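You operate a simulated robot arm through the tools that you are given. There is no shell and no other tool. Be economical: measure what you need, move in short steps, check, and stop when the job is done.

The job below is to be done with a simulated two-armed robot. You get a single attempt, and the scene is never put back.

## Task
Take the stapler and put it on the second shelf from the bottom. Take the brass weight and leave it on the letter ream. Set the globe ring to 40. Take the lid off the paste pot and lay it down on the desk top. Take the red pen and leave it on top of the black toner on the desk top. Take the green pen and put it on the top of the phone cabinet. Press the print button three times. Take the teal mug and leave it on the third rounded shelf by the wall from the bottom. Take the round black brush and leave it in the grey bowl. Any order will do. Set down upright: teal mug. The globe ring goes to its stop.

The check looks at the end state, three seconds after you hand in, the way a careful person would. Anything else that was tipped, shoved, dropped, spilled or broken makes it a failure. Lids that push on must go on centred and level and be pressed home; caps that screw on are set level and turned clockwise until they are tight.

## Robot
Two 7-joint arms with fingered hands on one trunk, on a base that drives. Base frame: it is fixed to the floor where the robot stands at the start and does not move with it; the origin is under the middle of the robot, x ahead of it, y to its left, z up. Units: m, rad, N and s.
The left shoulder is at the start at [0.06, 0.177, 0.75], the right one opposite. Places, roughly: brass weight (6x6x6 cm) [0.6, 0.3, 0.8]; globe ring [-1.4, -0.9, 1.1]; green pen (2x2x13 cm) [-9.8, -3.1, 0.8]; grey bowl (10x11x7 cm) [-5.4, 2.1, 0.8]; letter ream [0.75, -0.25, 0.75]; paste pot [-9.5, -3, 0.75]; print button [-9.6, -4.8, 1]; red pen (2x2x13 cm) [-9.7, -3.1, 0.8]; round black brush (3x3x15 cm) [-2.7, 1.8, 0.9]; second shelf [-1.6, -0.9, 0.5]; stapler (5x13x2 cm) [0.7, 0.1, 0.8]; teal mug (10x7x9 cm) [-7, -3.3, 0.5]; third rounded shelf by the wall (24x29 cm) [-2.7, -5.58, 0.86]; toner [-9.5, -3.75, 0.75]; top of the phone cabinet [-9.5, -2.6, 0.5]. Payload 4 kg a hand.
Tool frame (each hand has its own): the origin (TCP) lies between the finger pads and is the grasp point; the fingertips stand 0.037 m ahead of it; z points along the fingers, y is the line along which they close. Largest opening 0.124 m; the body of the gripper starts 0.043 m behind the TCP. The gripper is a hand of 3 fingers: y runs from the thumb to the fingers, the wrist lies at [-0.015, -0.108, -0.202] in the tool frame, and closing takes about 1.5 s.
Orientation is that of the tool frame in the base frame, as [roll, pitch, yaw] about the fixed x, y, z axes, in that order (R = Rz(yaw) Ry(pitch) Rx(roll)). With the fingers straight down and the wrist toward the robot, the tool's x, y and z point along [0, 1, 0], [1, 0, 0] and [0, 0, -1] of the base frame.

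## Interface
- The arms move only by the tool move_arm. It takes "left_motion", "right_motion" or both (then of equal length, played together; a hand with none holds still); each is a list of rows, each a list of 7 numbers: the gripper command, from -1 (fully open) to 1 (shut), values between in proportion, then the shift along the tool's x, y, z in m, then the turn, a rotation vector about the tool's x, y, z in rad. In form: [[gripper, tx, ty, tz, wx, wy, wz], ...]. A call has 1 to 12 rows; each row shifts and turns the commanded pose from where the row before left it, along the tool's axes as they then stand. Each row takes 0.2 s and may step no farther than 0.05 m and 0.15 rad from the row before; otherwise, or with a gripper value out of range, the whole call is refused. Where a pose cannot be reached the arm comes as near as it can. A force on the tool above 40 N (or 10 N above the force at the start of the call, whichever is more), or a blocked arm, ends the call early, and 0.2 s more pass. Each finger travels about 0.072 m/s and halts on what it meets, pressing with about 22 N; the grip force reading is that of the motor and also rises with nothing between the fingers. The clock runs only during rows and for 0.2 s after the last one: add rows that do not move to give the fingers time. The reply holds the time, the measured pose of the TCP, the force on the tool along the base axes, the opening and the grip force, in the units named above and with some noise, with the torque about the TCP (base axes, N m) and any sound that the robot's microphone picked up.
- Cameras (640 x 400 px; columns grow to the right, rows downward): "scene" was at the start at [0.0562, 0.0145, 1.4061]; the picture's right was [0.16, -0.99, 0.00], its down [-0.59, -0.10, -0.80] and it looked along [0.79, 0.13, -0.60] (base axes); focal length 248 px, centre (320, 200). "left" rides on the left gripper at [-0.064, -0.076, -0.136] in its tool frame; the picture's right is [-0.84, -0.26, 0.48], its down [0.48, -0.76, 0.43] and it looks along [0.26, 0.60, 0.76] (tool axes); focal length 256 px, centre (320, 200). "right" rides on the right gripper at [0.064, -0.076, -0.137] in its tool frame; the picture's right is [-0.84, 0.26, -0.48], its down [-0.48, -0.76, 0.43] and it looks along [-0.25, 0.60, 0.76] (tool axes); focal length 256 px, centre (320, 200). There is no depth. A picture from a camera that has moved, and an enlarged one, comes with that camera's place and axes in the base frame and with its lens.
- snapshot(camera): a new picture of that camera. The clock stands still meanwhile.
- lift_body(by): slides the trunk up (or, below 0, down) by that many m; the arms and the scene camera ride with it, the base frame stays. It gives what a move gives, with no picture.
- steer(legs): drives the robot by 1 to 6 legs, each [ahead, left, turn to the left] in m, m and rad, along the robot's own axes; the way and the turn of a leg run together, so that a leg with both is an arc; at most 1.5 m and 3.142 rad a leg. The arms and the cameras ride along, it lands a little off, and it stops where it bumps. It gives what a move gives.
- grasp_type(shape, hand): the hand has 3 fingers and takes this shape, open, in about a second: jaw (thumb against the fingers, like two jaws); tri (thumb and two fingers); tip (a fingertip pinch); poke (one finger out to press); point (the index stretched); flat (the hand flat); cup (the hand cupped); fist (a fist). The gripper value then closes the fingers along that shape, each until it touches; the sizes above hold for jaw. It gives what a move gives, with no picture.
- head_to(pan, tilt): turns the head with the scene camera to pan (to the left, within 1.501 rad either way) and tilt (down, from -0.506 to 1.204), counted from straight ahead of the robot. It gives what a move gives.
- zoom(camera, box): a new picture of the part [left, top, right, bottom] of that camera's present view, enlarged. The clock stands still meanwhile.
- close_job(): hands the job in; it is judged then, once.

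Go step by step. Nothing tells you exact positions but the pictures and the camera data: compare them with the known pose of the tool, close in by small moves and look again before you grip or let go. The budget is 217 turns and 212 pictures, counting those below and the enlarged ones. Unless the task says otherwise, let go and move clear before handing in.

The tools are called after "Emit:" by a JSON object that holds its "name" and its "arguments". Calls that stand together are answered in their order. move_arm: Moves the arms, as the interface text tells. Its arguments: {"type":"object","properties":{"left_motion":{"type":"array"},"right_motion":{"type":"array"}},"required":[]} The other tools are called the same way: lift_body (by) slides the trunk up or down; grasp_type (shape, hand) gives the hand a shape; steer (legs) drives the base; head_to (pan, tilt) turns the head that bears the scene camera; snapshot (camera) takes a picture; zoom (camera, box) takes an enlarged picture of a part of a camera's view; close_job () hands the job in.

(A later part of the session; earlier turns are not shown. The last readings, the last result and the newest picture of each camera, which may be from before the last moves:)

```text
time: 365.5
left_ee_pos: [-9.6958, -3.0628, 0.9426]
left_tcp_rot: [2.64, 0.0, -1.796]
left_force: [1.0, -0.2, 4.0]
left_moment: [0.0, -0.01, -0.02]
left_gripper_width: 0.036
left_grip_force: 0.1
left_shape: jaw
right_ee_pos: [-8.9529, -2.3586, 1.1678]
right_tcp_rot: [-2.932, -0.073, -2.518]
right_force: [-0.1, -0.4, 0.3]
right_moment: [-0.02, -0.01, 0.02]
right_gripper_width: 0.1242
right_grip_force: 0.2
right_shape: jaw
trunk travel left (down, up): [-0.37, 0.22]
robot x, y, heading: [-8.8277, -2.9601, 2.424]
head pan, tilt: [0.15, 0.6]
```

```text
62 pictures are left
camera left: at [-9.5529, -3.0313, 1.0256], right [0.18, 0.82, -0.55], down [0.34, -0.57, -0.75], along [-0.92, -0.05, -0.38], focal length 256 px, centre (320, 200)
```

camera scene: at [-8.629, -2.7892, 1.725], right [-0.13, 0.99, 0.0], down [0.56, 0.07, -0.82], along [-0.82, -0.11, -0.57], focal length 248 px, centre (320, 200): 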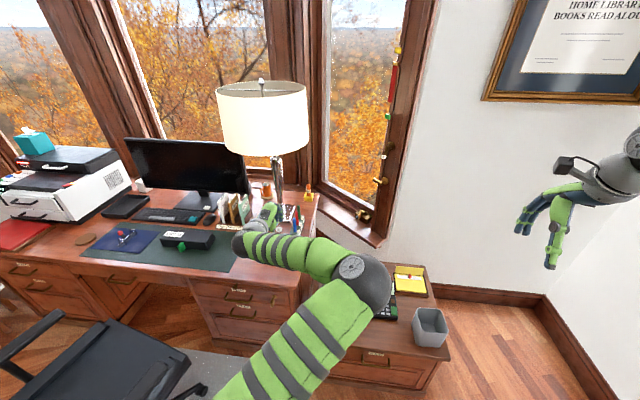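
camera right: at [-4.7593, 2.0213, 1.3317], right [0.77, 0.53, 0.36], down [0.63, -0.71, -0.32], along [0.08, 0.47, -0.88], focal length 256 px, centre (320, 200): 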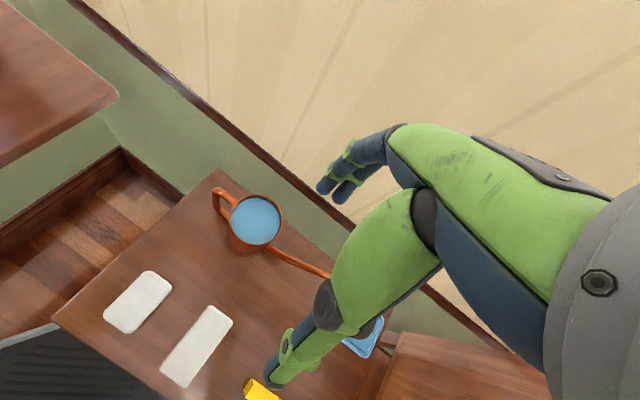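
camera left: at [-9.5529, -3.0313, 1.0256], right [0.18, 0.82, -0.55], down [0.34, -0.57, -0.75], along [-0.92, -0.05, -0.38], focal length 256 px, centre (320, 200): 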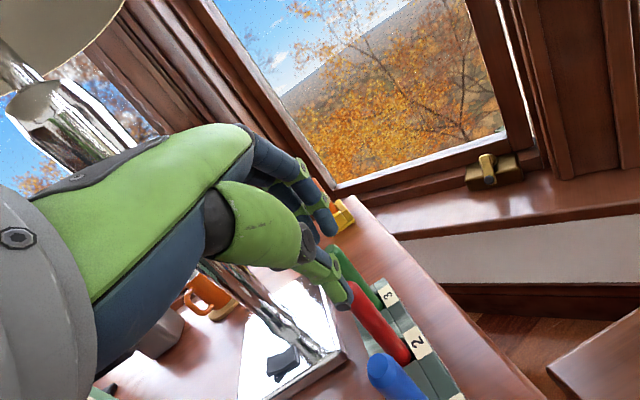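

The thumb tip is right on the pen's top. I'll rise, shift 1 cm toward the robot, widen slightly and go down again for a short overlap.

Emit:
{"name": "move_arm", "arguments": {"left_motion": [[0.3, 0, 0.0096, -0.0176, 0, 0, 0], [0.3, -0.0022, -0.0086, -0.0047, 0, 0, 0], [0.3, 0, -0.0096, 0.0176, 0, 0, 0], [0.3, 0, -0.0072, 0.0132, 0, 0, 0], [0.3, 0, -0.0072, 0.0132, 0, 0, 0], [0.3, 0, 0, 0, 0, 0, 0]]}}

Emit:
{"name": "snapshot", "arguments": {"camera": "left"}}

```text
time: 366.9
left_ee_pos: [-9.6849, -3.0653, 0.9119]
left_tcp_rot: [2.642, 0.001, -1.797]
left_force: [0.3, -0.2, -0.7]
left_moment: [-0.02, -0.02, -0.03]
left_gripper_width: 0.0432
left_grip_force: 0.0
left_shape: jaw
right_ee_pos: [-8.9531, -2.3593, 1.1671]
right_tcp_rot: [-2.931, -0.074, -2.519]
right_force: [0.7, 0.2, 0.7]
right_moment: [0.01, 0.02, -0.01]
right_gripper_width: 0.1238
right_grip_force: 0.0
right_shape: jaw
trunk travel left (down, up): [-0.37, 0.22]
robot x, y, heading: [-8.8298, -2.9624, 2.425]
head pan, tilt: [0.15, 0.6]
```

```text
61 pictures are left
camera left: at [-9.5422, -3.0324, 0.9949], right [0.18, 0.82, -0.55], down [0.34, -0.57, -0.75], along [-0.92, -0.05, -0.38], focal length 256 px, centre (320, 200)
```

left: 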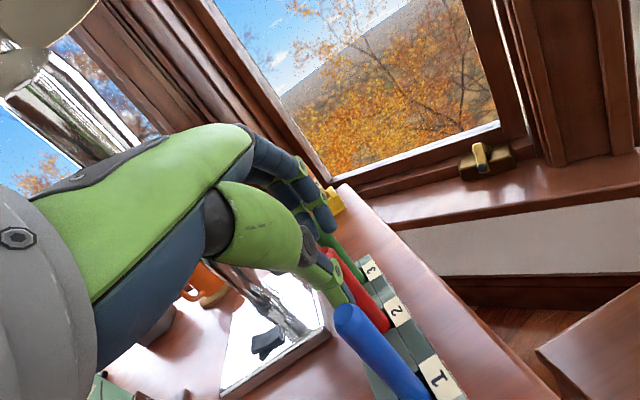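

The red pen is between thumb and fingers and nothing is touching. Closing.

Emit:
{"name": "move_arm", "arguments": {"left_motion": [[0.5, 0, 0, 0, 0, 0, 0], [0.7, 0, 0, 0, 0, 0, 0], [1, 0, 0, 0, 0, 0, 0], [1, 0, 0, 0, 0, 0, 0], [1, 0, 0, 0, 0, 0, 0], [1, 0, 0, 0, 0, 0, 0]]}}

Emit:
{"name": "zoom", "arguments": {"camera": "left", "box": [260, 180, 460, 380]}}

```text
time: 368.3
left_ee_pos: [-9.6864, -3.064, 0.9126]
left_tcp_rot: [2.641, 0.001, -1.798]
left_force: [1.6, -0.3, 0.5]
left_moment: [-0.06, -0.31, 0.02]
left_gripper_width: 0.0124
left_grip_force: 21.6
left_shape: jaw
right_ee_pos: [-8.9538, -2.3583, 1.1669]
right_tcp_rot: [-2.934, -0.074, -2.519]
right_force: [0.2, -0.6, 0.7]
right_moment: [-0.02, 0.04, 0.0]
right_gripper_width: 0.1241
right_grip_force: 0.1
right_shape: jaw
trunk travel left (down, up): [-0.37, 0.22]
robot x, y, heading: [-8.8274, -2.9622, 2.42]
head pan, tilt: [0.15, 0.6]
```

```text
2.00 times, centred on (360, 280) of left
camera zoom: at [-9.5421, -3.0325, 0.9951], right [0.18, 0.82, -0.55], down [0.34, -0.57, -0.75], along [-0.92, -0.05, -0.38], focal length 512 px, centre (240, 40)
```

zoom: 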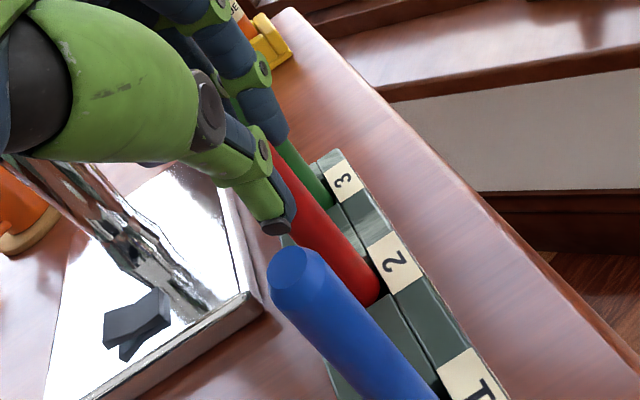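

The red pen is pinched (12 mm). Lifting it straight up.

Emit:
{"name": "move_arm", "arguments": {"left_motion": [[1, 0, 0.0048, -0.0088, 0, 0, 0], [1, 0, 0.0096, -0.0175, 0, 0, 0], [1, 0, 0.0144, -0.0263, 0, 0, 0], [1, 0, 0.0144, -0.0263, 0, 0, 0], [1, 0, 0.0096, -0.0175, 0, 0, 0], [1, -0.009, -0.034, -0.0187, 0, 0, 0], [1, 0, 0, 0, 0, 0, 0]]}}

Emit:
{"name": "snapshot", "arguments": {"camera": "left"}}

```text
time: 369.9
left_ee_pos: [-9.6463, -3.0661, 1.0222]
left_tcp_rot: [2.64, 0.001, -1.796]
left_force: [-0.5, -0.5, -1.0]
left_moment: [-0.01, -0.01, 0.0]
left_gripper_width: 0.012
left_grip_force: 22.1
left_shape: jaw
right_ee_pos: [-8.953, -2.3596, 1.1668]
right_tcp_rot: [-2.932, -0.074, -2.518]
right_force: [-1.5, 0.4, -0.3]
right_moment: [-0.01, -0.01, 0.02]
right_gripper_width: 0.1239
right_grip_force: 0.0
right_shape: jaw
trunk travel left (down, up): [-0.37, 0.22]
robot x, y, heading: [-8.8277, -2.9596, 2.425]
head pan, tilt: [0.15, 0.6]
```

```text
59 pictures are left
camera left: at [-9.5032, -3.0327, 1.1042], right [0.18, 0.82, -0.55], down [0.34, -0.57, -0.75], along [-0.92, -0.05, -0.38], focal length 256 px, centre (320, 200)
```

left: 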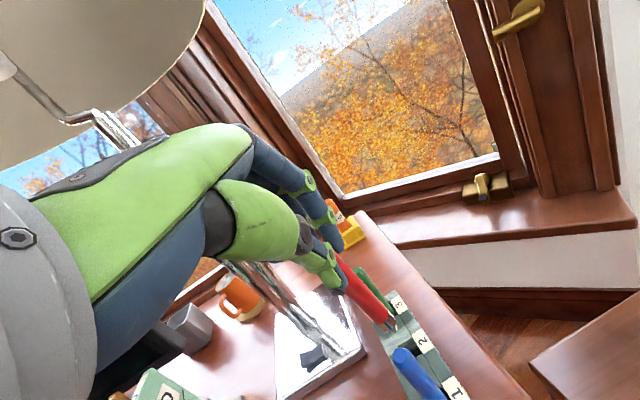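

The red pen is out. I'll raise the trunk a bit and turn left 0.6 rad, which swings the hand over toward the toner.

Emit:
{"name": "lift_body", "arguments": {"by": 0.06}}

Emit:
{"name": "steer", "arguments": {"legs": [[0, 0, 0.6]]}}

Emit:
{"name": "snapshot", "arguments": {"camera": "left"}}

```text
time: 370.9
left_ee_pos: [-9.6469, -3.0642, 1.0807]
left_tcp_rot: [2.64, 0.002, -1.797]
left_force: [0.5, -1.3, -0.5]
left_moment: [0.01, -0.01, -0.02]
left_gripper_width: 0.0119
left_grip_force: 22.0
left_shape: jaw
right_ee_pos: [-8.9536, -2.3584, 1.2271]
right_tcp_rot: [-2.931, -0.072, -2.519]
right_force: [1.1, -0.3, 0.0]
right_moment: [-0.01, 0.0, 0.01]
right_gripper_width: 0.1239
right_grip_force: 0.0
right_shape: jaw
trunk travel left (down, up): [-0.43, 0.16]
robot x, y, heading: [-8.8253, -2.961, 2.424]
head pan, tilt: [0.15, 0.6]
```

```text
time: 372.9
left_ee_pos: [-9.4468, -3.5087, 1.0817]
left_tcp_rot: [2.642, 0.002, -1.201]
left_force: [-0.2, 0.5, -0.2]
left_moment: [-0.02, -0.01, 0.0]
left_gripper_width: 0.0117
left_grip_force: 22.1
left_shape: jaw
right_ee_pos: [-9.2686, -2.5356, 1.2286]
right_tcp_rot: [-2.932, -0.074, -1.922]
right_force: [0.2, 0.3, -0.1]
right_moment: [0.02, -0.02, 0.01]
right_gripper_width: 0.1241
right_grip_force: 0.1
right_shape: jaw
trunk travel left (down, up): [-0.43, 0.16]
robot x, y, heading: [-8.8293, -2.959, 3.022]
head pan, tilt: [0.15, 0.6]
```

```text
58 pictures are left
camera left: at [-9.3454, -3.4013, 1.1642], right [-0.31, 0.78, -0.54], down [0.6, -0.28, -0.75], along [-0.74, -0.56, -0.38], focal length 256 px, centre (320, 200)
```

left: 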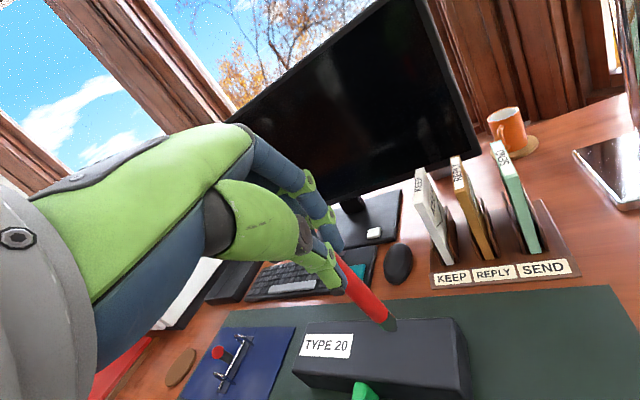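

The toner's top is about 6 cm wide along x (-9.565 to -9.51) and runs from y = -3.775 to -3.50. I'll turn the hand so the pen points along it and tilt the pen toward horizontal.

Emit:
{"name": "move_arm", "arguments": {"left_motion": [[1, 0, 0, 0, 0, 0.0639, -0.117], [1, 0, 0, 0, 0, 0.0639, -0.117], [1, 0, 0, 0, 0, 0.0639, -0.117], [1, 0, 0, 0, 0, 0.0639, -0.117], [1, 0, 0, 0, 0, 0.0639, -0.117], [1, 0, 0, 0, 0, 0.0639, -0.117], [1, 0, 0, 0, 0, 0.0639, -0.117], [1, 0, 0, 0, 0, 0.0639, -0.117], [1, 0, 0, 0, 0, 0.0639, -0.117], [1, 0, 0, 0, -0.1425, 0, 0], [1, 0, 0, 0, -0.1425, 0, 0], [1, 0, 0, 0, 0, 0, 0]]}}

Emit:
{"name": "snapshot", "arguments": {"camera": "left"}}

```text
time: 375.5
left_ee_pos: [-9.4449, -3.5088, 1.0798]
left_tcp_rot: [2.357, 0.001, 0.001]
left_force: [-0.1, 0.5, -0.1]
left_moment: [0.0, 0.04, 0.01]
left_gripper_width: 0.0108
left_grip_force: 22.1
left_shape: jaw
right_ee_pos: [-9.2683, -2.5363, 1.2275]
right_tcp_rot: [-2.933, -0.074, -1.92]
right_force: [-0.6, -0.2, -0.1]
right_moment: [0.02, 0.0, -0.01]
right_gripper_width: 0.1238
right_grip_force: 0.1
right_shape: jaw
trunk travel left (down, up): [-0.43, 0.16]
robot x, y, heading: [-8.8283, -2.9596, 3.018]
head pan, tilt: [0.15, 0.6]
```

```text
57 pictures are left
camera left: at [-9.5085, -3.358, 1.1238], right [-0.84, -0.16, -0.52], down [0.48, 0.23, -0.85], along [0.25, -0.96, -0.12], focal length 256 px, centre (320, 200)
```

left: 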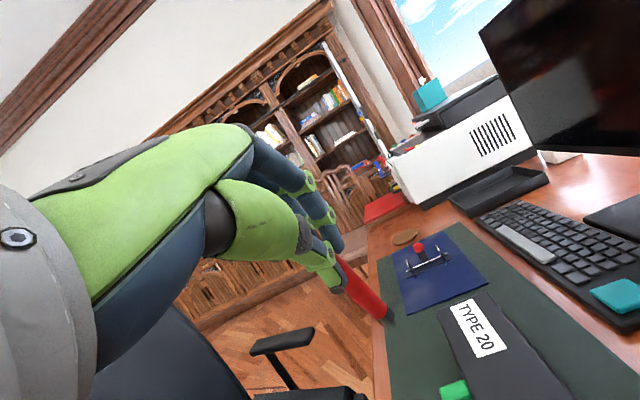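

No reach trouble. Tilting the pen further toward horizontal and moving it above the toner.

Emit:
{"name": "move_arm", "arguments": {"left_motion": [[1, 0, 0, 0, -0.131, 0, 0], [1, 0, 0, 0, -0.131, 0, 0], [1, 0, 0, 0, -0.131, 0, 0], [1, 0, 0, 0, -0.131, 0, 0], [1, -0.0192, -0.0234, 0.0208, 0, 0, 0], [1, -0.0192, -0.0234, 0.0208, 0, 0, 0], [1, -0.0192, -0.0234, 0.0208, 0, 0, 0], [1, -0.0192, -0.0234, 0.0208, 0, 0, 0], [1, -0.0192, -0.0234, 0.0208, 0, 0, 0], [1, 0, 0, 0, 0, 0, 0]]}}

Emit:
{"name": "snapshot", "arguments": {"camera": "left"}}

Emit:
{"name": "snapshot", "arguments": {"camera": "scene"}}

```text
time: 377.7
left_ee_pos: [-9.5441, -3.5805, 0.9402]
left_tcp_rot: [1.834, 0.001, -0.002]
left_force: [-0.7, 0.0, 0.8]
left_moment: [-0.02, 0.01, 0.04]
left_gripper_width: 0.0095
left_grip_force: 22.5
left_shape: jaw
right_ee_pos: [-9.2699, -2.5349, 1.2284]
right_tcp_rot: [-2.932, -0.073, -1.924]
right_force: [-0.6, -0.5, 0.5]
right_moment: [-0.02, 0.01, -0.02]
right_gripper_width: 0.124
right_grip_force: 0.1
right_shape: jaw
trunk travel left (down, up): [-0.43, 0.16]
robot x, y, heading: [-8.8225, -2.9599, 3.021]
head pan, tilt: [0.15, 0.6]
```

```text
56 pictures are left
camera left: at [-9.6077, -3.4287, 0.9017], right [-0.84, -0.4, -0.37], down [0.48, -0.22, -0.85], along [0.25, -0.89, 0.38], focal length 256 px, centre (320, 200)
```

left: 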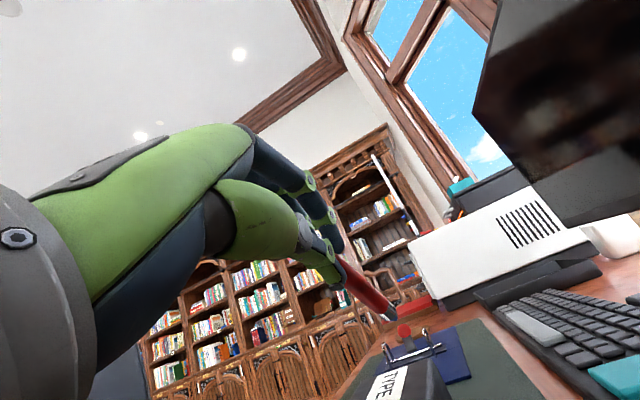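

```text
55 pictures are left
camera scene: at [-8.8854, -2.9666, 1.5651], right [-0.03, 1.0, 0.0], down [0.56, 0.02, -0.83], along [-0.82, -0.02, -0.56], focal length 248 px, centre (320, 200)
```

scene: 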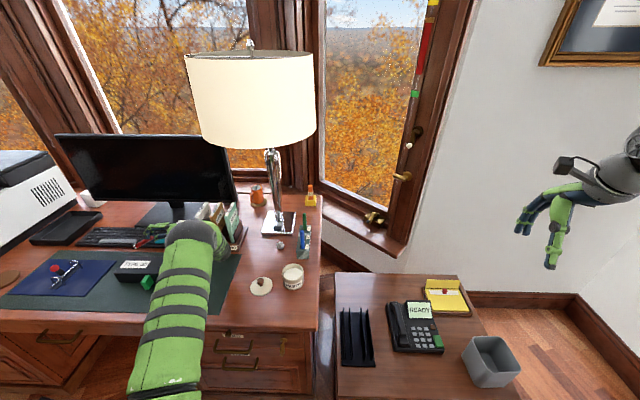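

The pen tip is about 6 cm above the toner. Lowering.

Emit:
{"name": "move_arm", "arguments": {"left_motion": [[1, 0, -0.0193, 0.0052, 0, 0, 0], [1, 0, -0.0193, 0.0052, 0, 0, 0], [1, 0, -0.0116, 0.0031, 0, 0, 0], [1, 0, 0, 0, 0, 0, 0]]}}

Emit:
{"name": "zoom", "arguments": {"camera": "left", "box": [280, 200, 480, 400]}}

Emit:
{"name": "zoom", "arguments": {"camera": "scene", "box": [80, 200, 260, 320]}}

```text
time: 378.7
left_ee_pos: [-9.5409, -3.5789, 0.888]
left_tcp_rot: [1.833, 0.002, -0.001]
left_force: [-0.3, 0.8, -0.1]
left_moment: [-0.06, -0.02, 0.06]
left_gripper_width: 0.009
left_grip_force: 21.7
left_shape: jaw
right_ee_pos: [-9.2699, -2.5351, 1.2283]
right_tcp_rot: [-2.933, -0.072, -1.922]
right_force: [0.1, 0.4, -0.1]
right_moment: [0.0, 0.0, 0.02]
right_gripper_width: 0.1237
right_grip_force: 0.2
right_shape: jaw
trunk travel left (down, up): [-0.43, 0.16]
robot x, y, heading: [-8.8244, -2.9568, 3.02]
head pan, tilt: [0.15, 0.6]
```

```text
2.00 times, centred on (380, 300) of left
camera zoom: at [-9.6051, -3.4276, 0.8507], right [-0.84, -0.4, -0.37], down [0.48, -0.22, -0.85], along [0.26, -0.89, 0.38], focal length 512 px, centre (200, 0)
```

zoom: 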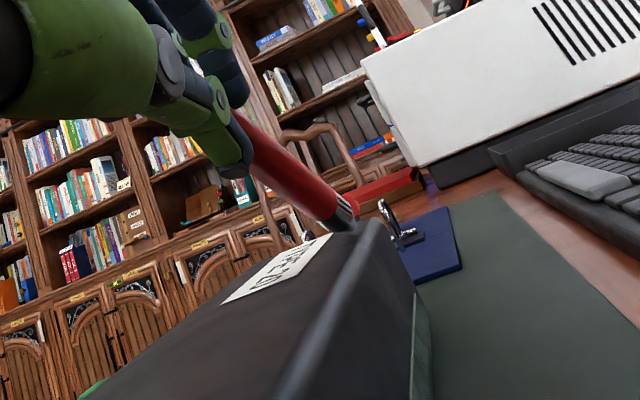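

```text
3.33 times, centred on (170, 260) of scene
camera zoom: at [-8.8855, -2.9668, 1.5651], right [-0.03, 1.0, 0.0], down [0.56, 0.02, -0.82], along [-0.82, -0.02, -0.57], focal length 827 px, centre (820, 0)
```

zoom: 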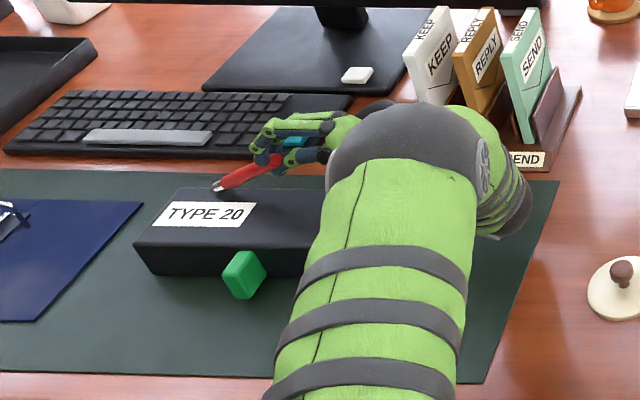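

The tip is at the toner's far edge, so I shift 3 cm toward me and then lower to contact.

Emit:
{"name": "move_arm", "arguments": {"left_motion": [[1, 0.015, 0.005, 0, 0, 0, 0], [1, 0.015, 0.005, 0, 0, 0, 0], [1, 0, -0.0097, 0.0026, 0, 0, 0], [1, 0, -0.0048, 0.0013, 0, 0, 0], [1, 0, 0, 0, 0, 0, 0]]}}

Emit:
{"name": "zoom", "arguments": {"camera": "scene", "box": [80, 200, 260, 320]}}

```text
time: 379.9
left_ee_pos: [-9.5122, -3.5813, 0.8848]
left_tcp_rot: [1.834, 0.002, -0.002]
left_force: [-0.5, 0.5, 1.4]
left_moment: [-0.19, 0.05, -0.05]
left_gripper_width: 0.0092
left_grip_force: 22.2
left_shape: jaw
right_ee_pos: [-9.2689, -2.5346, 1.2275]
right_tcp_rot: [-2.934, -0.071, -1.92]
right_force: [0.7, 0.5, 0.4]
right_moment: [-0.01, 0.0, 0.0]
right_gripper_width: 0.1241
right_grip_force: 0.0
right_shape: jaw
trunk travel left (down, up): [-0.43, 0.16]
robot x, y, heading: [-8.8229, -2.9607, 3.022]
head pan, tilt: [0.15, 0.6]
```

```text
3.33 times, centred on (170, 260) of scene
camera zoom: at [-8.8854, -2.9666, 1.5651], right [-0.03, 1.0, 0.0], down [0.56, 0.02, -0.83], along [-0.82, -0.02, -0.56], focal length 827 px, centre (820, 0)
```

zoom: 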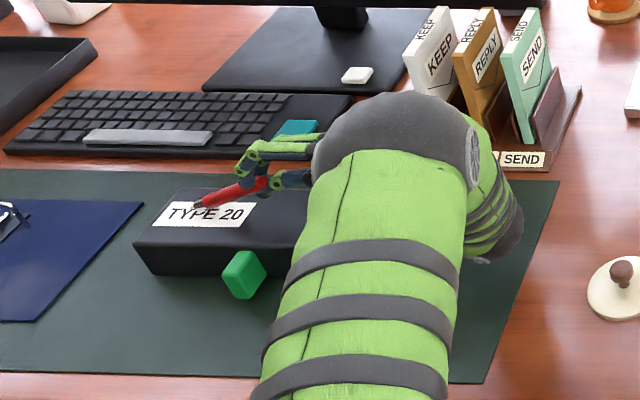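

The tip rests on the toner. I'll loosen slightly so the pen lies on the thumb, and lower the hand gently.

Emit:
{"name": "move_arm", "arguments": {"left_motion": [[0.75, 0, 0, 0, 0, 0, 0], [0.65, 0, 0, 0, 0, 0, 0], [0.65, 0, -0.0097, 0.0026, 0, 0, 0], [0.65, 0, -0.0097, 0.0026, 0, 0, 0], [0.65, 0, -0.0048, 0.0013, 0, 0, 0], [0.65, 0, 0, 0, 0, 0, 0]]}}

Emit:
{"name": "zoom", "arguments": {"camera": "scene", "box": [80, 200, 260, 320]}}

Emit:
{"name": "zoom", "arguments": {"camera": "left", "box": [280, 200, 480, 400]}}

```text
time: 381.3
left_ee_pos: [-9.5114, -3.579, 0.8587]
left_tcp_rot: [1.834, 0.002, -0.001]
left_force: [0.1, 1.6, 0.4]
left_moment: [0.03, -0.02, 0.0]
left_gripper_width: 0.0214
left_grip_force: 0.1
left_shape: jaw
right_ee_pos: [-9.2701, -2.5349, 1.227]
right_tcp_rot: [-2.931, -0.074, -1.921]
right_force: [0.5, -0.4, -0.3]
right_moment: [0.01, 0.02, 0.0]
right_gripper_width: 0.124
right_grip_force: 0.1
right_shape: jaw
trunk travel left (down, up): [-0.43, 0.16]
robot x, y, heading: [-8.8266, -2.9612, 3.024]
head pan, tilt: [0.15, 0.6]
```

```text
3.33 times, centred on (170, 260) of scene
camera zoom: at [-8.8855, -2.9668, 1.5651], right [-0.03, 1.0, 0.0], down [0.56, 0.02, -0.82], along [-0.82, -0.02, -0.57], focal length 827 px, centre (820, 0)
```

zoom: 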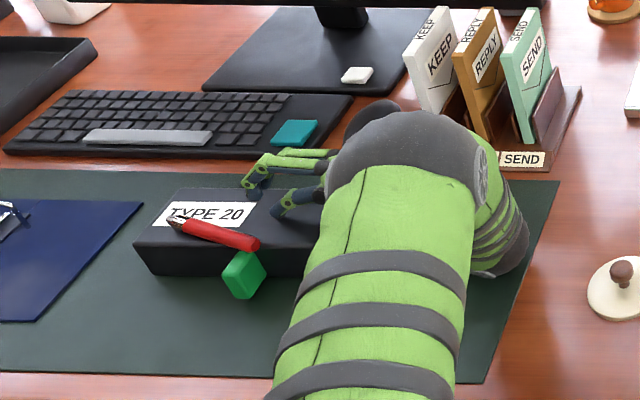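

```text
2.00 times, centred on (380, 300) of left
camera zoom: at [-9.5762, -3.4283, 0.8206], right [-0.84, -0.4, -0.37], down [0.48, -0.22, -0.85], along [0.26, -0.89, 0.38], focal length 512 px, centre (200, 0)
```

zoom: 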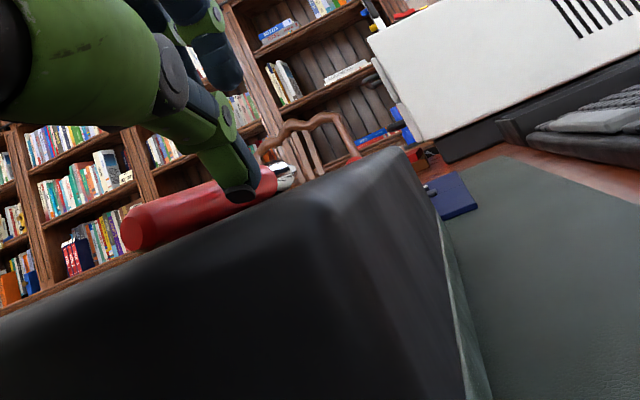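

The pen slid off the thumb and lies flat on the toner's top. I'll lift the hand straight up and check it.

Emit:
{"name": "move_arm", "arguments": {"left_motion": [[0.65, 0, 0.0193, -0.0052, 0, 0, 0], [0.65, 0, 0.029, -0.0078, 0, 0, 0], [0.65, 0, 0.029, -0.0078, 0, 0, 0], [0.65, 0, 0.029, -0.0078, 0, 0, 0], [0.65, 0, 0.029, -0.0078, 0, 0, 0], [0.65, 0, 0.0, -0.045, 0, 0, 0], [0.65, 0, 0, 0, 0, 0, 0]]}}

Emit:
{"name": "zoom", "arguments": {"camera": "scene", "box": [90, 220, 210, 300]}}

```text
time: 382.9
left_ee_pos: [-9.5129, -3.5374, 1.0113]
left_tcp_rot: [1.832, 0.001, 0.0]
left_force: [0.4, 0.9, 0.0]
left_moment: [-0.01, -0.02, -0.01]
left_gripper_width: 0.0217
left_grip_force: 0.1
left_shape: jaw
right_ee_pos: [-9.2685, -2.5369, 1.2276]
right_tcp_rot: [-2.931, -0.073, -1.92]
right_force: [0.5, 0.0, 0.2]
right_moment: [-0.02, 0.0, -0.01]
right_gripper_width: 0.124
right_grip_force: 0.3
right_shape: jaw
trunk travel left (down, up): [-0.43, 0.16]
robot x, y, heading: [-8.8255, -2.9593, 3.017]
head pan, tilt: [0.15, 0.6]
```

```text
5.00 times, centred on (150, 260) of scene
camera zoom: at [-8.8856, -2.967, 1.5651], right [-0.03, 1.0, 0.0], down [0.56, 0.02, -0.82], along [-0.82, -0.02, -0.57], focal length 1241 px, centre (1170, -100)
```

zoom: 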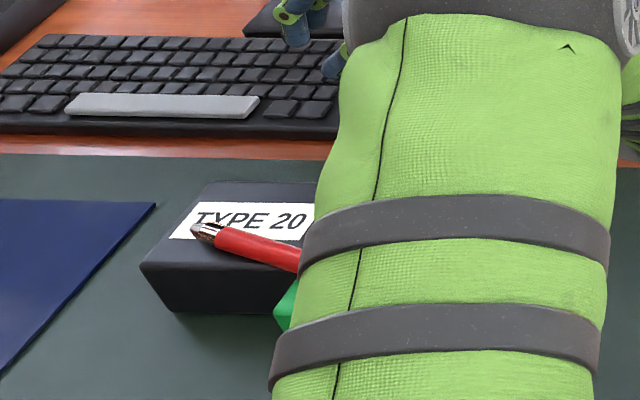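

The red pen rests on the toner. Now bringing the hand back for the green pen by reversing the same motions.

Emit:
{"name": "move_arm", "arguments": {"left_motion": [[0.3, 0.033, 0.03, -0.008, 0, 0, 0], [0.3, 0.033, 0.03, -0.008, 0, 0, 0], [0.3, 0, 0, 0, 0.135, 0, 0], [0.3, 0, 0, 0, 0.135, 0, 0], [0.3, 0, 0, 0, 0.135, 0, 0], [0.3, 0, 0, 0, 0.135, 0, 0], [0.3, 0, 0, 0, 0.135, 0, 0], [0.3, 0, 0, 0, 0.133, 0, 0], [0.3, 0, 0, 0, 0, 0, 0]]}}

Emit:
{"name": "move_arm", "arguments": {"left_motion": [[0.3, 0, 0, 0, 0, -0.0639, 0.117], [0.3, 0, 0, 0, 0, -0.0639, 0.117], [0.3, 0, 0, 0, 0, -0.0639, 0.117], [0.3, 0, 0, 0, 0, -0.0639, 0.117], [0.3, 0, 0, 0, 0, -0.0639, 0.117], [0.3, 0, 0, 0, 0, -0.0639, 0.117], [0.3, 0, 0, 0, 0, -0.0639, 0.117], [0.3, 0, 0, 0, 0, -0.0639, 0.117], [0.3, 0, 0, 0, 0, -0.0639, 0.117], [0.3, 0, 0, 0, 0, 0, 0]]}}

Emit:
{"name": "steer", "arguments": {"legs": [[0, 0, -0.6]]}}

Emit:
{"name": "snapshot", "arguments": {"camera": "left"}}

Emit:
{"name": "snapshot", "arguments": {"camera": "scene"}}

```text
time: 384.9
left_ee_pos: [-9.4469, -3.5369, 1.0733]
left_tcp_rot: [2.64, 0.002, -0.002]
left_force: [-1.1, -0.4, -0.2]
left_moment: [0.01, 0.03, -0.01]
left_gripper_width: 0.0432
left_grip_force: 0.0
left_shape: jaw
right_ee_pos: [-9.2691, -2.5346, 1.2276]
right_tcp_rot: [-2.932, -0.074, -1.922]
right_force: [-0.1, -0.3, -0.2]
right_moment: [0.0, -0.03, 0.01]
right_gripper_width: 0.124
right_grip_force: 0.0
right_shape: jaw
trunk travel left (down, up): [-0.43, 0.16]
robot x, y, heading: [-8.8272, -2.9608, 3.024]
head pan, tilt: [0.15, 0.6]
```

```text
time: 387.1
left_ee_pos: [-9.4458, -3.5361, 1.0723]
left_tcp_rot: [2.64, 0.0, -1.201]
left_force: [-0.8, -0.4, 0.1]
left_moment: [0.01, 0.0, -0.03]
left_gripper_width: 0.0429
left_grip_force: 0.0
left_shape: jaw
right_ee_pos: [-9.2703, -2.5359, 1.2277]
right_tcp_rot: [-2.934, -0.072, -1.92]
right_force: [-0.4, 0.5, -1.0]
right_moment: [0.0, 0.01, 0.01]
right_gripper_width: 0.1242
right_grip_force: 0.2
right_shape: jaw
trunk travel left (down, up): [-0.43, 0.16]
robot x, y, heading: [-8.8255, -2.9643, 3.023]
head pan, tilt: [0.15, 0.6]
```

```text
time: 389.1
left_ee_pos: [-9.662, -3.0902, 1.073]
left_tcp_rot: [2.641, 0.0, -1.794]
left_force: [-0.6, -0.3, 0.5]
left_moment: [0.01, 0.04, -0.02]
left_gripper_width: 0.043
left_grip_force: 0.1
left_shape: jaw
right_ee_pos: [-8.9557, -2.3593, 1.2261]
right_tcp_rot: [-2.933, -0.074, -2.516]
right_force: [-0.7, -0.7, 0.7]
right_moment: [0.03, 0.0, -0.02]
right_gripper_width: 0.124
right_grip_force: 0.0
right_shape: jaw
trunk travel left (down, up): [-0.43, 0.16]
robot x, y, heading: [-8.8199, -2.9582, 2.427]
head pan, tilt: [0.15, 0.6]
```

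```text
48 pictures are left
camera left: at [-9.5188, -3.0579, 1.1559], right [0.18, 0.82, -0.55], down [0.34, -0.57, -0.75], along [-0.92, -0.05, -0.38], focal length 256 px, centre (320, 200)
```

left: 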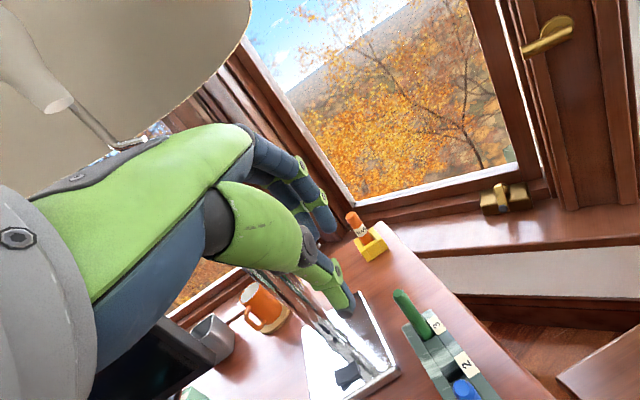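

```text
47 pictures are left
camera scene: at [-8.8788, -2.931, 1.5651], right [0.54, 0.84, 0.0], down [0.48, -0.3, -0.82], along [-0.7, 0.44, -0.57], focal length 248 px, centre (320, 200)
```

scene: 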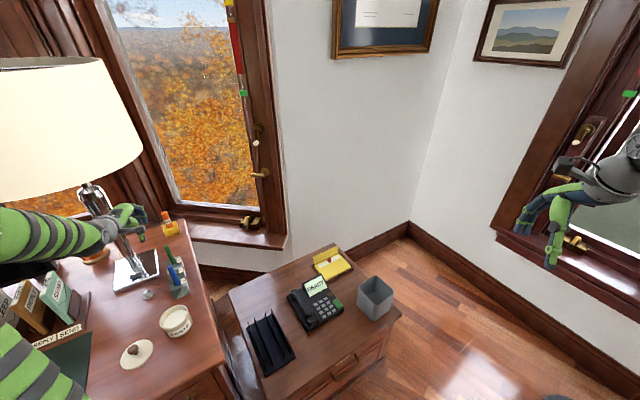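

Green pen top at about (-9.753, -3.061). Approaching it with the same offset that worked for the red one.

Emit:
{"name": "move_arm", "arguments": {"left_motion": [[0.3, 0, -0.0144, 0.0264, 0, 0, 0], [0.3, 0, -0.0144, 0.0264, 0, 0, 0], [0.3, -0.0045, 0.0302, 0.025, 0, 0, 0], [0.3, -0.0045, 0.0302, 0.025, 0, 0, 0], [0.3, 0, -0.0096, 0.0176, 0, 0, 0], [0.3, 0, 0, 0, 0, 0, 0]]}}

Emit:
{"name": "snapshot", "arguments": {"camera": "left"}}

```text
time: 390.5
left_ee_pos: [-9.7348, -3.0637, 0.9767]
left_tcp_rot: [2.641, 0.0, -1.795]
left_force: [0.3, 0.4, -0.8]
left_moment: [-0.01, 0.03, 0.0]
left_gripper_width: 0.0432
left_grip_force: 0.1
left_shape: jaw
right_ee_pos: [-8.9549, -2.3586, 1.228]
right_tcp_rot: [-2.932, -0.074, -2.517]
right_force: [-0.2, 0.8, 0.7]
right_moment: [0.02, -0.02, -0.05]
right_gripper_width: 0.1239
right_grip_force: 0.0
right_shape: jaw
trunk travel left (down, up): [-0.43, 0.16]
robot x, y, heading: [-8.8261, -2.9605, 2.43]
head pan, tilt: [0.15, 0.6]
```

```text
46 pictures are left
camera left: at [-9.5925, -3.0312, 1.06], right [0.18, 0.82, -0.55], down [0.34, -0.57, -0.75], along [-0.92, -0.05, -0.38], focal length 256 px, centre (320, 200)
```

left: 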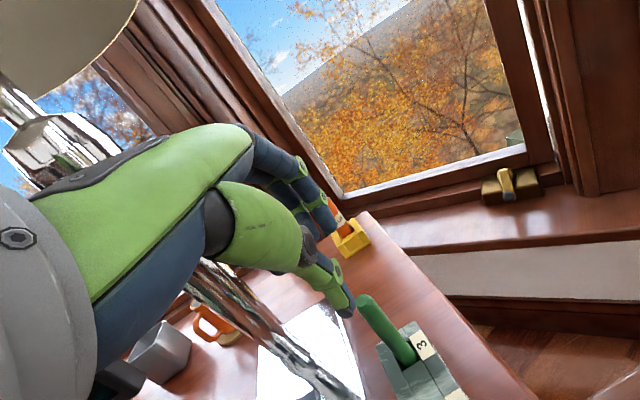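

Aligned as before. Descending and closing.

Emit:
{"name": "move_arm", "arguments": {"left_motion": [[0.3, 0, -0.0104, 0.019, 0, 0, 0], [0.3, 0, -0.0104, 0.019, 0, 0, 0], [0.3, 0, -0.0104, 0.019, 0, 0, 0], [0.3, 0, 0, 0, 0, 0, 0], [0.6, 0, 0, 0, 0, 0, 0], [1, 0, 0, 0, 0, 0, 0], [1, 0, 0, 0, 0, 0, 0], [1, 0, 0, 0, 0, 0, 0], [1, 0, 0, 0, 0, 0, 0]]}}

```text
time: 392.5
left_ee_pos: [-9.7359, -3.0651, 0.912]
left_tcp_rot: [2.641, -0.001, -1.793]
left_force: [1.5, -0.4, 0.2]
left_moment: [-0.04, -0.15, 0.01]
left_gripper_width: 0.0113
left_grip_force: 21.3
left_shape: jaw
right_ee_pos: [-8.9549, -2.3588, 1.2291]
right_tcp_rot: [-2.932, -0.073, -2.513]
right_force: [0.3, -0.7, 0.8]
right_moment: [0.01, 0.01, 0.01]
right_gripper_width: 0.124
right_grip_force: 0.1
right_shape: jaw
trunk travel left (down, up): [-0.43, 0.16]
robot x, y, heading: [-8.8283, -2.9631, 2.426]
head pan, tilt: [0.15, 0.6]
```

Green pen gripped (11 mm). Lifting it and carrying it over toward the phone cabinet; the free trough between the letter rack and phone (y of about -2.705) is a good place.

Emit:
{"name": "move_arm", "arguments": {"left_motion": [[1, 0, 0.0048, -0.0088, 0, 0, 0], [1, 0, 0.0096, -0.0175, 0, 0, 0], [1, 0, 0.0144, -0.0263, 0, 0, 0], [1, 0, 0.0144, -0.0263, 0, 0, 0], [1, 0, 0.0144, -0.0263, 0, 0, 0], [1, -0.009, -0.034, -0.0187, 0, 0, 0], [1, 0, 0, 0, 0, 0, 0]]}}

Emit:
{"name": "move_arm", "arguments": {"left_motion": [[1, -0.0396, -0.0164, -0.0089, 0, 0, 0], [1, -0.0396, -0.0164, -0.0089, 0, 0, 0], [1, -0.0396, -0.0164, -0.0089, 0, 0, 0], [1, -0.0396, -0.0164, -0.0089, 0, 0, 0], [1, -0.0396, -0.0164, -0.0089, 0, 0, 0], [1, -0.0396, -0.0164, -0.0089, 0, 0, 0], [1, -0.0396, -0.0164, -0.0089, 0, 0, 0], [1, -0.0396, -0.0164, -0.0089, 0, 0, 0], [1, -0.0396, -0.0164, -0.0089, 0, 0, 0], [1, -0.0396, -0.0164, -0.0089, 0, 0, 0], [1, 0, 0, 0, 0, 0, 0]]}}

Emit:
{"name": "snapshot", "arguments": {"camera": "left"}}

```text
time: 394.1
left_ee_pos: [-9.6934, -3.066, 1.0336]
left_tcp_rot: [2.639, 0.0, -1.793]
left_force: [0.5, 0.0, -1.1]
left_moment: [0.0, 0.01, -0.03]
left_gripper_width: 0.0111
left_grip_force: 22.2
left_shape: jaw
right_ee_pos: [-8.9552, -2.359, 1.2271]
right_tcp_rot: [-2.933, -0.072, -2.514]
right_force: [-0.5, -0.1, -0.6]
right_moment: [-0.01, 0.0, 0.0]
right_gripper_width: 0.1238
right_grip_force: 0.1
right_shape: jaw
trunk travel left (down, up): [-0.43, 0.16]
robot x, y, heading: [-8.8242, -2.9598, 2.43]
head pan, tilt: [0.15, 0.6]
```

```text
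time: 396.5
left_ee_pos: [-9.4265, -2.7198, 1.0339]
left_tcp_rot: [2.64, 0.0, -1.794]
left_force: [1.0, 0.4, -0.6]
left_moment: [-0.02, 0.0, 0.0]
left_gripper_width: 0.0109
left_grip_force: 22.2
left_shape: jaw
right_ee_pos: [-8.9553, -2.359, 1.2272]
right_tcp_rot: [-2.933, -0.074, -2.514]
right_force: [0.2, 0.3, -0.4]
right_moment: [-0.01, -0.01, -0.02]
right_gripper_width: 0.1239
right_grip_force: 0.0
right_shape: jaw
trunk travel left (down, up): [-0.43, 0.16]
robot x, y, heading: [-8.8231, -2.9622, 2.43]
head pan, tilt: [0.15, 0.6]
```

```text
45 pictures are left
camera left: at [-9.2822, -2.6869, 1.1167], right [0.18, 0.82, -0.55], down [0.34, -0.57, -0.75], along [-0.92, -0.05, -0.38], focal length 256 px, centre (320, 200)
```

left: 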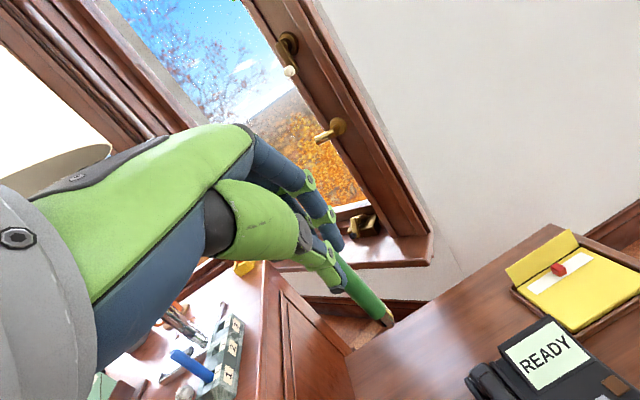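

The pen is well held. Lowering the trunk, then tilting the pen toward horizontal above the trough.

Emit:
{"name": "lift_body", "arguments": {"by": -0.3}}

Emit:
{"name": "move_arm", "arguments": {"left_motion": [[1, 0, 0, 0, 0, 0.035, -0.064], [1, 0, 0, 0, 0, 0.035, -0.064], [1, 0, 0, 0, 0, 0.035, -0.064], [1, 0, 0, 0, -0.135, 0, 0], [1, 0, 0, 0, -0.135, 0, 0], [1, 0, 0, 0, -0.135, 0, 0], [1, 0, 0, 0, -0.135, 0, 0], [1, 0, 0, 0, -0.135, 0, 0], [1, 0, 0, 0, -0.13, 0, 0], [1, 0, 0, 0, 0, 0, 0]]}}

Emit:
{"name": "snapshot", "arguments": {"camera": "scene"}}

```text
time: 399.5
left_ee_pos: [-9.4261, -2.7207, 0.7342]
left_tcp_rot: [2.64, 0.0, -1.793]
left_force: [0.1, 0.4, -0.1]
left_moment: [-0.01, -0.05, -0.02]
left_gripper_width: 0.0108
left_grip_force: 21.8
left_shape: jaw
right_ee_pos: [-8.9559, -2.359, 0.9278]
right_tcp_rot: [-2.933, -0.073, -2.516]
right_force: [1.0, 0.9, 0.9]
right_moment: [0.0, -0.02, -0.01]
right_gripper_width: 0.1237
right_grip_force: 0.2
right_shape: jaw
trunk travel left (down, up): [-0.13, 0.46]
robot x, y, heading: [-8.8245, -2.9581, 2.429]
head pan, tilt: [0.15, 0.6]
```

```text
time: 401.7
left_ee_pos: [-9.4262, -2.7201, 0.734]
left_tcp_rot: [1.834, 0.0, -1.576]
left_force: [1.0, -0.2, -0.6]
left_moment: [-0.03, -0.02, -0.05]
left_gripper_width: 0.0103
left_grip_force: 22.0
left_shape: jaw
right_ee_pos: [-8.9551, -2.3581, 0.926]
right_tcp_rot: [-2.933, -0.073, -2.514]
right_force: [0.3, 1.2, 0.3]
right_moment: [-0.03, 0.02, -0.02]
right_gripper_width: 0.1239
right_grip_force: 0.0
right_shape: jaw
trunk travel left (down, up): [-0.13, 0.46]
robot x, y, heading: [-8.8278, -2.96, 2.427]
head pan, tilt: [0.15, 0.6]
```

```text
44 pictures are left
camera scene: at [-8.879, -2.9308, 1.2651], right [0.54, 0.84, 0.0], down [0.48, -0.3, -0.82], along [-0.7, 0.44, -0.57], focal length 248 px, centre (320, 200)
```

scene: 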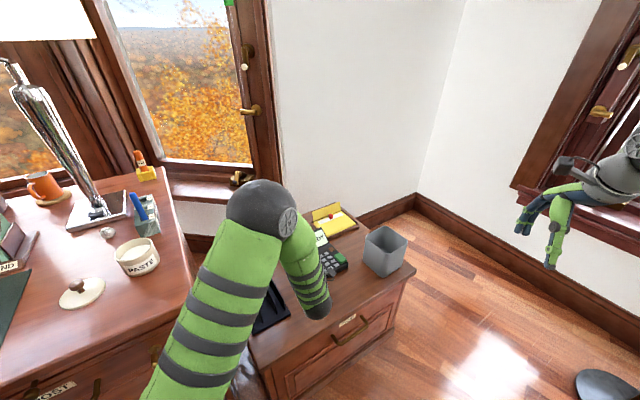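

Lowering into the trough.

Emit:
{"name": "move_arm", "arguments": {"left_motion": [[1, -0.004, -0.029, 0.0078, 0, 0, 0], [1, -0.004, -0.029, 0.0078, 0, 0, 0], [1, 0, -0.029, 0.0078, 0, 0, 0], [1, 0, -0.029, 0.0078, 0, 0, 0], [1, 0, 0, 0, 0, 0, 0]]}}

Emit:
{"name": "snapshot", "arguments": {"camera": "left"}}

```text
time: 402.9
left_ee_pos: [-9.4225, -2.7121, 0.6152]
left_tcp_rot: [1.836, 0.001, -1.574]
left_force: [-0.4, 0.0, -0.7]
left_moment: [-0.01, -0.04, 0.0]
left_gripper_width: 0.0104
left_grip_force: 21.7
left_shape: jaw
right_ee_pos: [-8.9544, -2.3581, 0.9273]
right_tcp_rot: [-2.934, -0.073, -2.513]
right_force: [0.1, 0.4, 0.4]
right_moment: [0.0, -0.02, 0.02]
right_gripper_width: 0.1242
right_grip_force: 0.0
right_shape: jaw
trunk travel left (down, up): [-0.13, 0.46]
robot x, y, heading: [-8.8263, -2.9578, 2.429]
head pan, tilt: [0.15, 0.6]
```

```text
43 pictures are left
camera left: at [-9.2704, -2.6491, 0.5765], right [-0.4, 0.84, -0.37], down [-0.22, -0.48, -0.85], along [-0.89, -0.25, 0.38], focal length 256 px, centre (320, 200)
```

left: 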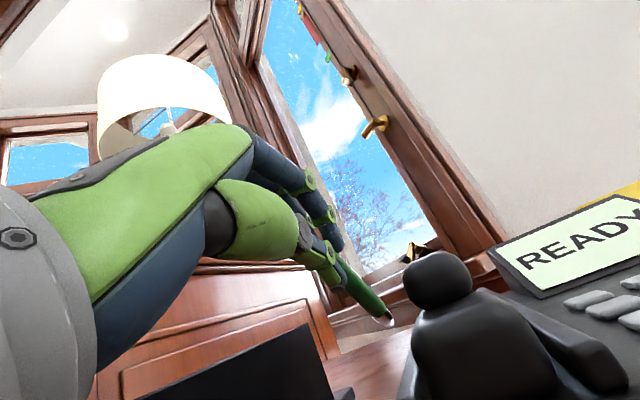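

The pen fits between the rack and the phone. Lowering the last 3 cm gently.

Emit:
{"name": "move_arm", "arguments": {"left_motion": [[1, 0, -0.0145, 0.0039, 0, 0, 0], [1, 0, -0.0097, 0.0026, 0, 0, 0], [1, 0, -0.0058, 0.0016, 0, 0, 0], [1, 0, 0, 0, 0, 0, 0]]}}

```text
time: 403.9
left_ee_pos: [-9.4236, -2.7123, 0.5865]
left_tcp_rot: [1.831, 0.003, -1.575]
left_force: [0.3, 0.0, -0.2]
left_moment: [-0.02, -0.03, 0.05]
left_gripper_width: 0.01
left_grip_force: 22.1
left_shape: jaw
right_ee_pos: [-8.9538, -2.3596, 0.9301]
right_tcp_rot: [-2.935, -0.076, -2.513]
right_force: [0.1, 0.2, 0.6]
right_moment: [0.02, -0.03, 0.01]
right_gripper_width: 0.1241
right_grip_force: 0.0
right_shape: jaw
trunk travel left (down, up): [-0.13, 0.46]
robot x, y, heading: [-8.8275, -2.9598, 2.427]
head pan, tilt: [0.15, 0.6]
```

Emit:
{"name": "move_arm", "arguments": {"left_motion": [[1, 0, -0.0097, 0.0026, 0, 0, 0], [1, 0, -0.0058, 0.0016, 0, 0, 0], [1, 0, 0, 0, 0, 0, 0]]}}

Emit:
{"name": "snapshot", "arguments": {"camera": "left"}}

```text
time: 404.7
left_ee_pos: [-9.4228, -2.7155, 0.5888]
left_tcp_rot: [1.817, 0.026, -1.569]
left_force: [0.2, 1.0, -0.9]
left_moment: [-0.01, -0.01, -0.02]
left_gripper_width: 0.0102
left_grip_force: 22.2
left_shape: jaw
right_ee_pos: [-8.9468, -2.3655, 0.9361]
right_tcp_rot: [-2.946, -0.078, -2.516]
right_force: [0.2, 0.2, -0.2]
right_moment: [0.0, 0.0, 0.0]
right_gripper_width: 0.1241
right_grip_force: 0.0
right_shape: jaw
trunk travel left (down, up): [-0.13, 0.46]
robot x, y, heading: [-8.8263, -2.9621, 2.435]
head pan, tilt: [0.15, 0.6]
```

```text
42 pictures are left
camera left: at [-9.2712, -2.6497, 0.5504], right [-0.41, 0.85, -0.34], down [-0.24, -0.46, -0.86], along [-0.88, -0.27, 0.39], focal length 256 px, centre (320, 200)
```

left: 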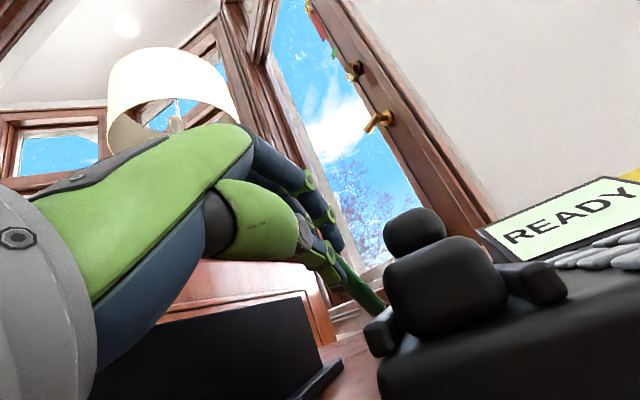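

Something on the arm is bearing against furniture, so I won't press further. Releasing the pen here, just above the surface.

Emit:
{"name": "move_arm", "arguments": {"left_motion": [[0.8, 0, 0.005, 0, 0, 0, 0], [0.6, 0, 0, 0, 0, 0, 0], [0.4, 0, 0, 0, 0, 0, 0], [0.2, 0, 0, 0, 0, 0, 0], [0.0, 0, 0, 0, 0, 0, 0]]}}

Emit:
{"name": "snapshot", "arguments": {"camera": "left"}}

```text
time: 405.9
left_ee_pos: [-9.4209, -2.7116, 0.5885]
left_tcp_rot: [1.822, 0.021, -1.575]
left_force: [0.0, -1.0, -0.5]
left_moment: [0.02, 0.0, -0.02]
left_gripper_width: 0.0615
left_grip_force: 0.0
left_shape: jaw
right_ee_pos: [-8.9476, -2.3637, 0.9336]
right_tcp_rot: [-2.943, -0.078, -2.514]
right_force: [0.1, -0.4, 0.4]
right_moment: [0.0, -0.04, 0.03]
right_gripper_width: 0.1239
right_grip_force: 0.1
right_shape: jaw
trunk travel left (down, up): [-0.13, 0.46]
robot x, y, heading: [-8.8276, -2.9604, 2.427]
head pan, tilt: [0.15, 0.6]
```

```text
41 pictures are left
camera left: at [-9.2706, -2.6488, 0.5495], right [-0.4, 0.85, -0.35], down [-0.23, -0.46, -0.85], along [-0.89, -0.26, 0.38], focal length 256 px, centre (320, 200)
```

left: 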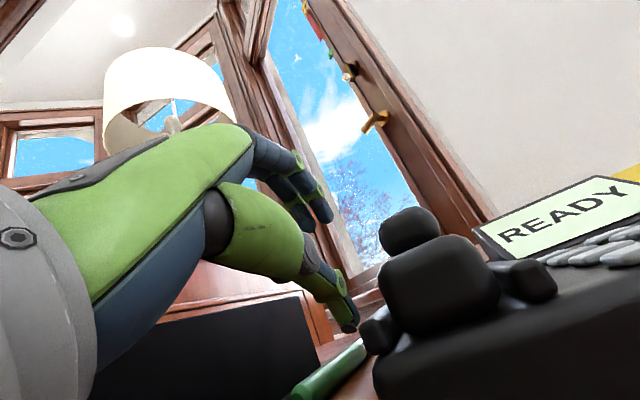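

The green pen lies on the cabinet between rack and phone. Raising the hand out and backing away to check.

Emit:
{"name": "move_arm", "arguments": {"left_motion": [[0, 0, 0.0193, -0.0052, 0, 0, 0], [0, 0, 0.029, -0.0078, 0, 0, 0], [0, 0, 0.029, -0.0078, 0, 0, 0], [0, 0, 0.029, -0.0078, 0, 0, 0], [0, 0, 0.029, -0.0078, 0, 0, 0], [0, 0, 0.029, -0.0078, 0, 0, 0], [0, 0, 0, 0, 0, 0, 0]]}}

Emit:
{"name": "lift_body", "arguments": {"by": 0.3}}

Emit:
{"name": "steer", "arguments": {"legs": [[-0.1, -0.1, 0.5]]}}

Emit:
{"name": "snapshot", "arguments": {"camera": "scene"}}

```text
time: 407.5
left_ee_pos: [-9.4253, -2.7121, 0.7402]
left_tcp_rot: [1.837, 0.0, -1.574]
left_force: [-0.2, 0.1, 0.3]
left_moment: [-0.03, 0.0, 0.01]
left_gripper_width: 0.0617
left_grip_force: 0.2
left_shape: jaw
right_ee_pos: [-8.9552, -2.3585, 0.9257]
right_tcp_rot: [-2.932, -0.074, -2.515]
right_force: [-0.1, -0.2, -0.3]
right_moment: [-0.03, -0.01, -0.03]
right_gripper_width: 0.1241
right_grip_force: 0.0
right_shape: jaw
trunk travel left (down, up): [-0.13, 0.46]
robot x, y, heading: [-8.8274, -2.9606, 2.43]
head pan, tilt: [0.15, 0.6]
```

```text
time: 410.5
left_ee_pos: [-9.4264, -2.7114, 1.04]
left_tcp_rot: [1.836, 0.001, -1.576]
left_force: [-0.1, -0.1, 0.3]
left_moment: [0.01, -0.01, -0.03]
left_gripper_width: 0.0615
left_grip_force: 0.0
left_shape: jaw
right_ee_pos: [-8.9544, -2.3595, 1.2269]
right_tcp_rot: [-2.934, -0.074, -2.516]
right_force: [-0.6, 0.1, 0.2]
right_moment: [-0.01, -0.01, 0.01]
right_gripper_width: 0.124
right_grip_force: 0.1
right_shape: jaw
trunk travel left (down, up): [-0.43, 0.16]
robot x, y, heading: [-8.8255, -2.9604, 2.428]
head pan, tilt: [0.15, 0.6]
```

```text
time: 412.4
left_ee_pos: [-9.3373, -2.9916, 1.0413]
left_tcp_rot: [1.837, 0.0, -1.066]
left_force: [-0.4, 0.0, 0.2]
left_moment: [0.02, 0.0, -0.05]
left_gripper_width: 0.062
left_grip_force: 0.0
left_shape: jaw
right_ee_pos: [-9.0994, -2.4539, 1.2288]
right_tcp_rot: [-2.933, -0.074, -2.007]
right_force: [-0.8, -0.1, -0.6]
right_moment: [0.01, 0.03, 0.0]
right_gripper_width: 0.1239
right_grip_force: 0.0
right_shape: jaw
trunk travel left (down, up): [-0.43, 0.16]
robot x, y, heading: [-8.6953, -2.918, 2.936]
head pan, tilt: [0.15, 0.6]
```

```text
40 pictures are left
camera scene: at [-8.7531, -2.9168, 1.5651], right [0.06, 1.0, 0.0], down [0.56, -0.03, -0.83], along [-0.82, 0.05, -0.56], focal length 248 px, centre (320, 200)
```

scene: 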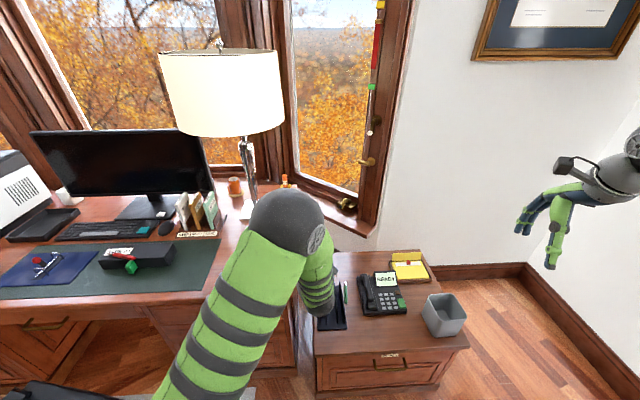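

Green pen lies on the cabinet. A quick zoom to verify the red pen on the toner.

Emit:
{"name": "zoom", "arguments": {"camera": "scene", "box": [80, 230, 200, 300]}}

Emit:
{"name": "zoom", "arguments": {"camera": "scene", "box": [310, 240, 430, 340]}}

```text
5.33 times, centred on (140, 265) of scene
camera zoom: at [-8.7531, -2.9168, 1.5651], right [0.06, 1.0, 0.0], down [0.56, -0.03, -0.83], along [-0.82, 0.05, -0.56], focal length 1324 px, centre (1280, -147)
```

zoom: 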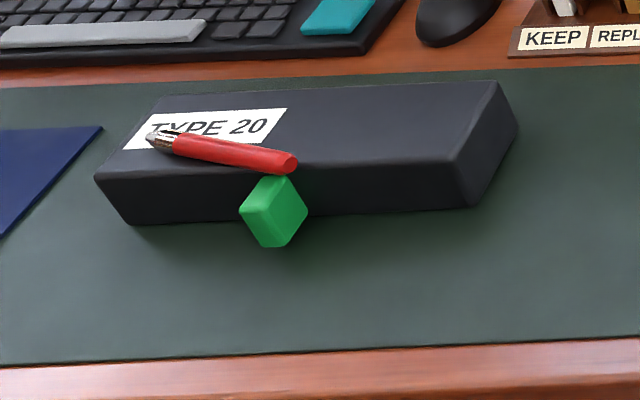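

```text
4.00 times, centred on (370, 290) of scene
camera zoom: at [-8.7531, -2.9168, 1.5651], right [0.06, 1.0, 0.0], down [0.56, -0.03, -0.83], along [-0.82, 0.05, -0.56], focal length 993 px, centre (120, -160)
```

zoom: 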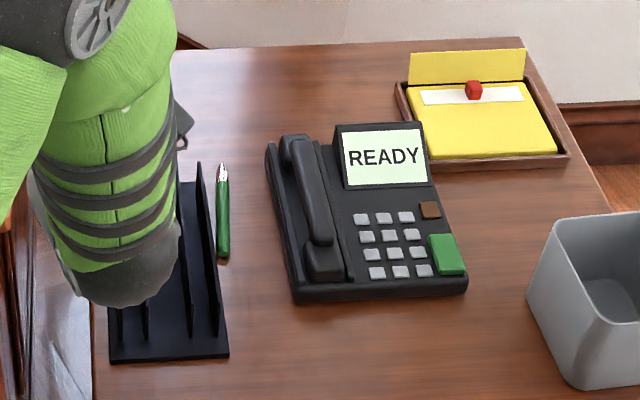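

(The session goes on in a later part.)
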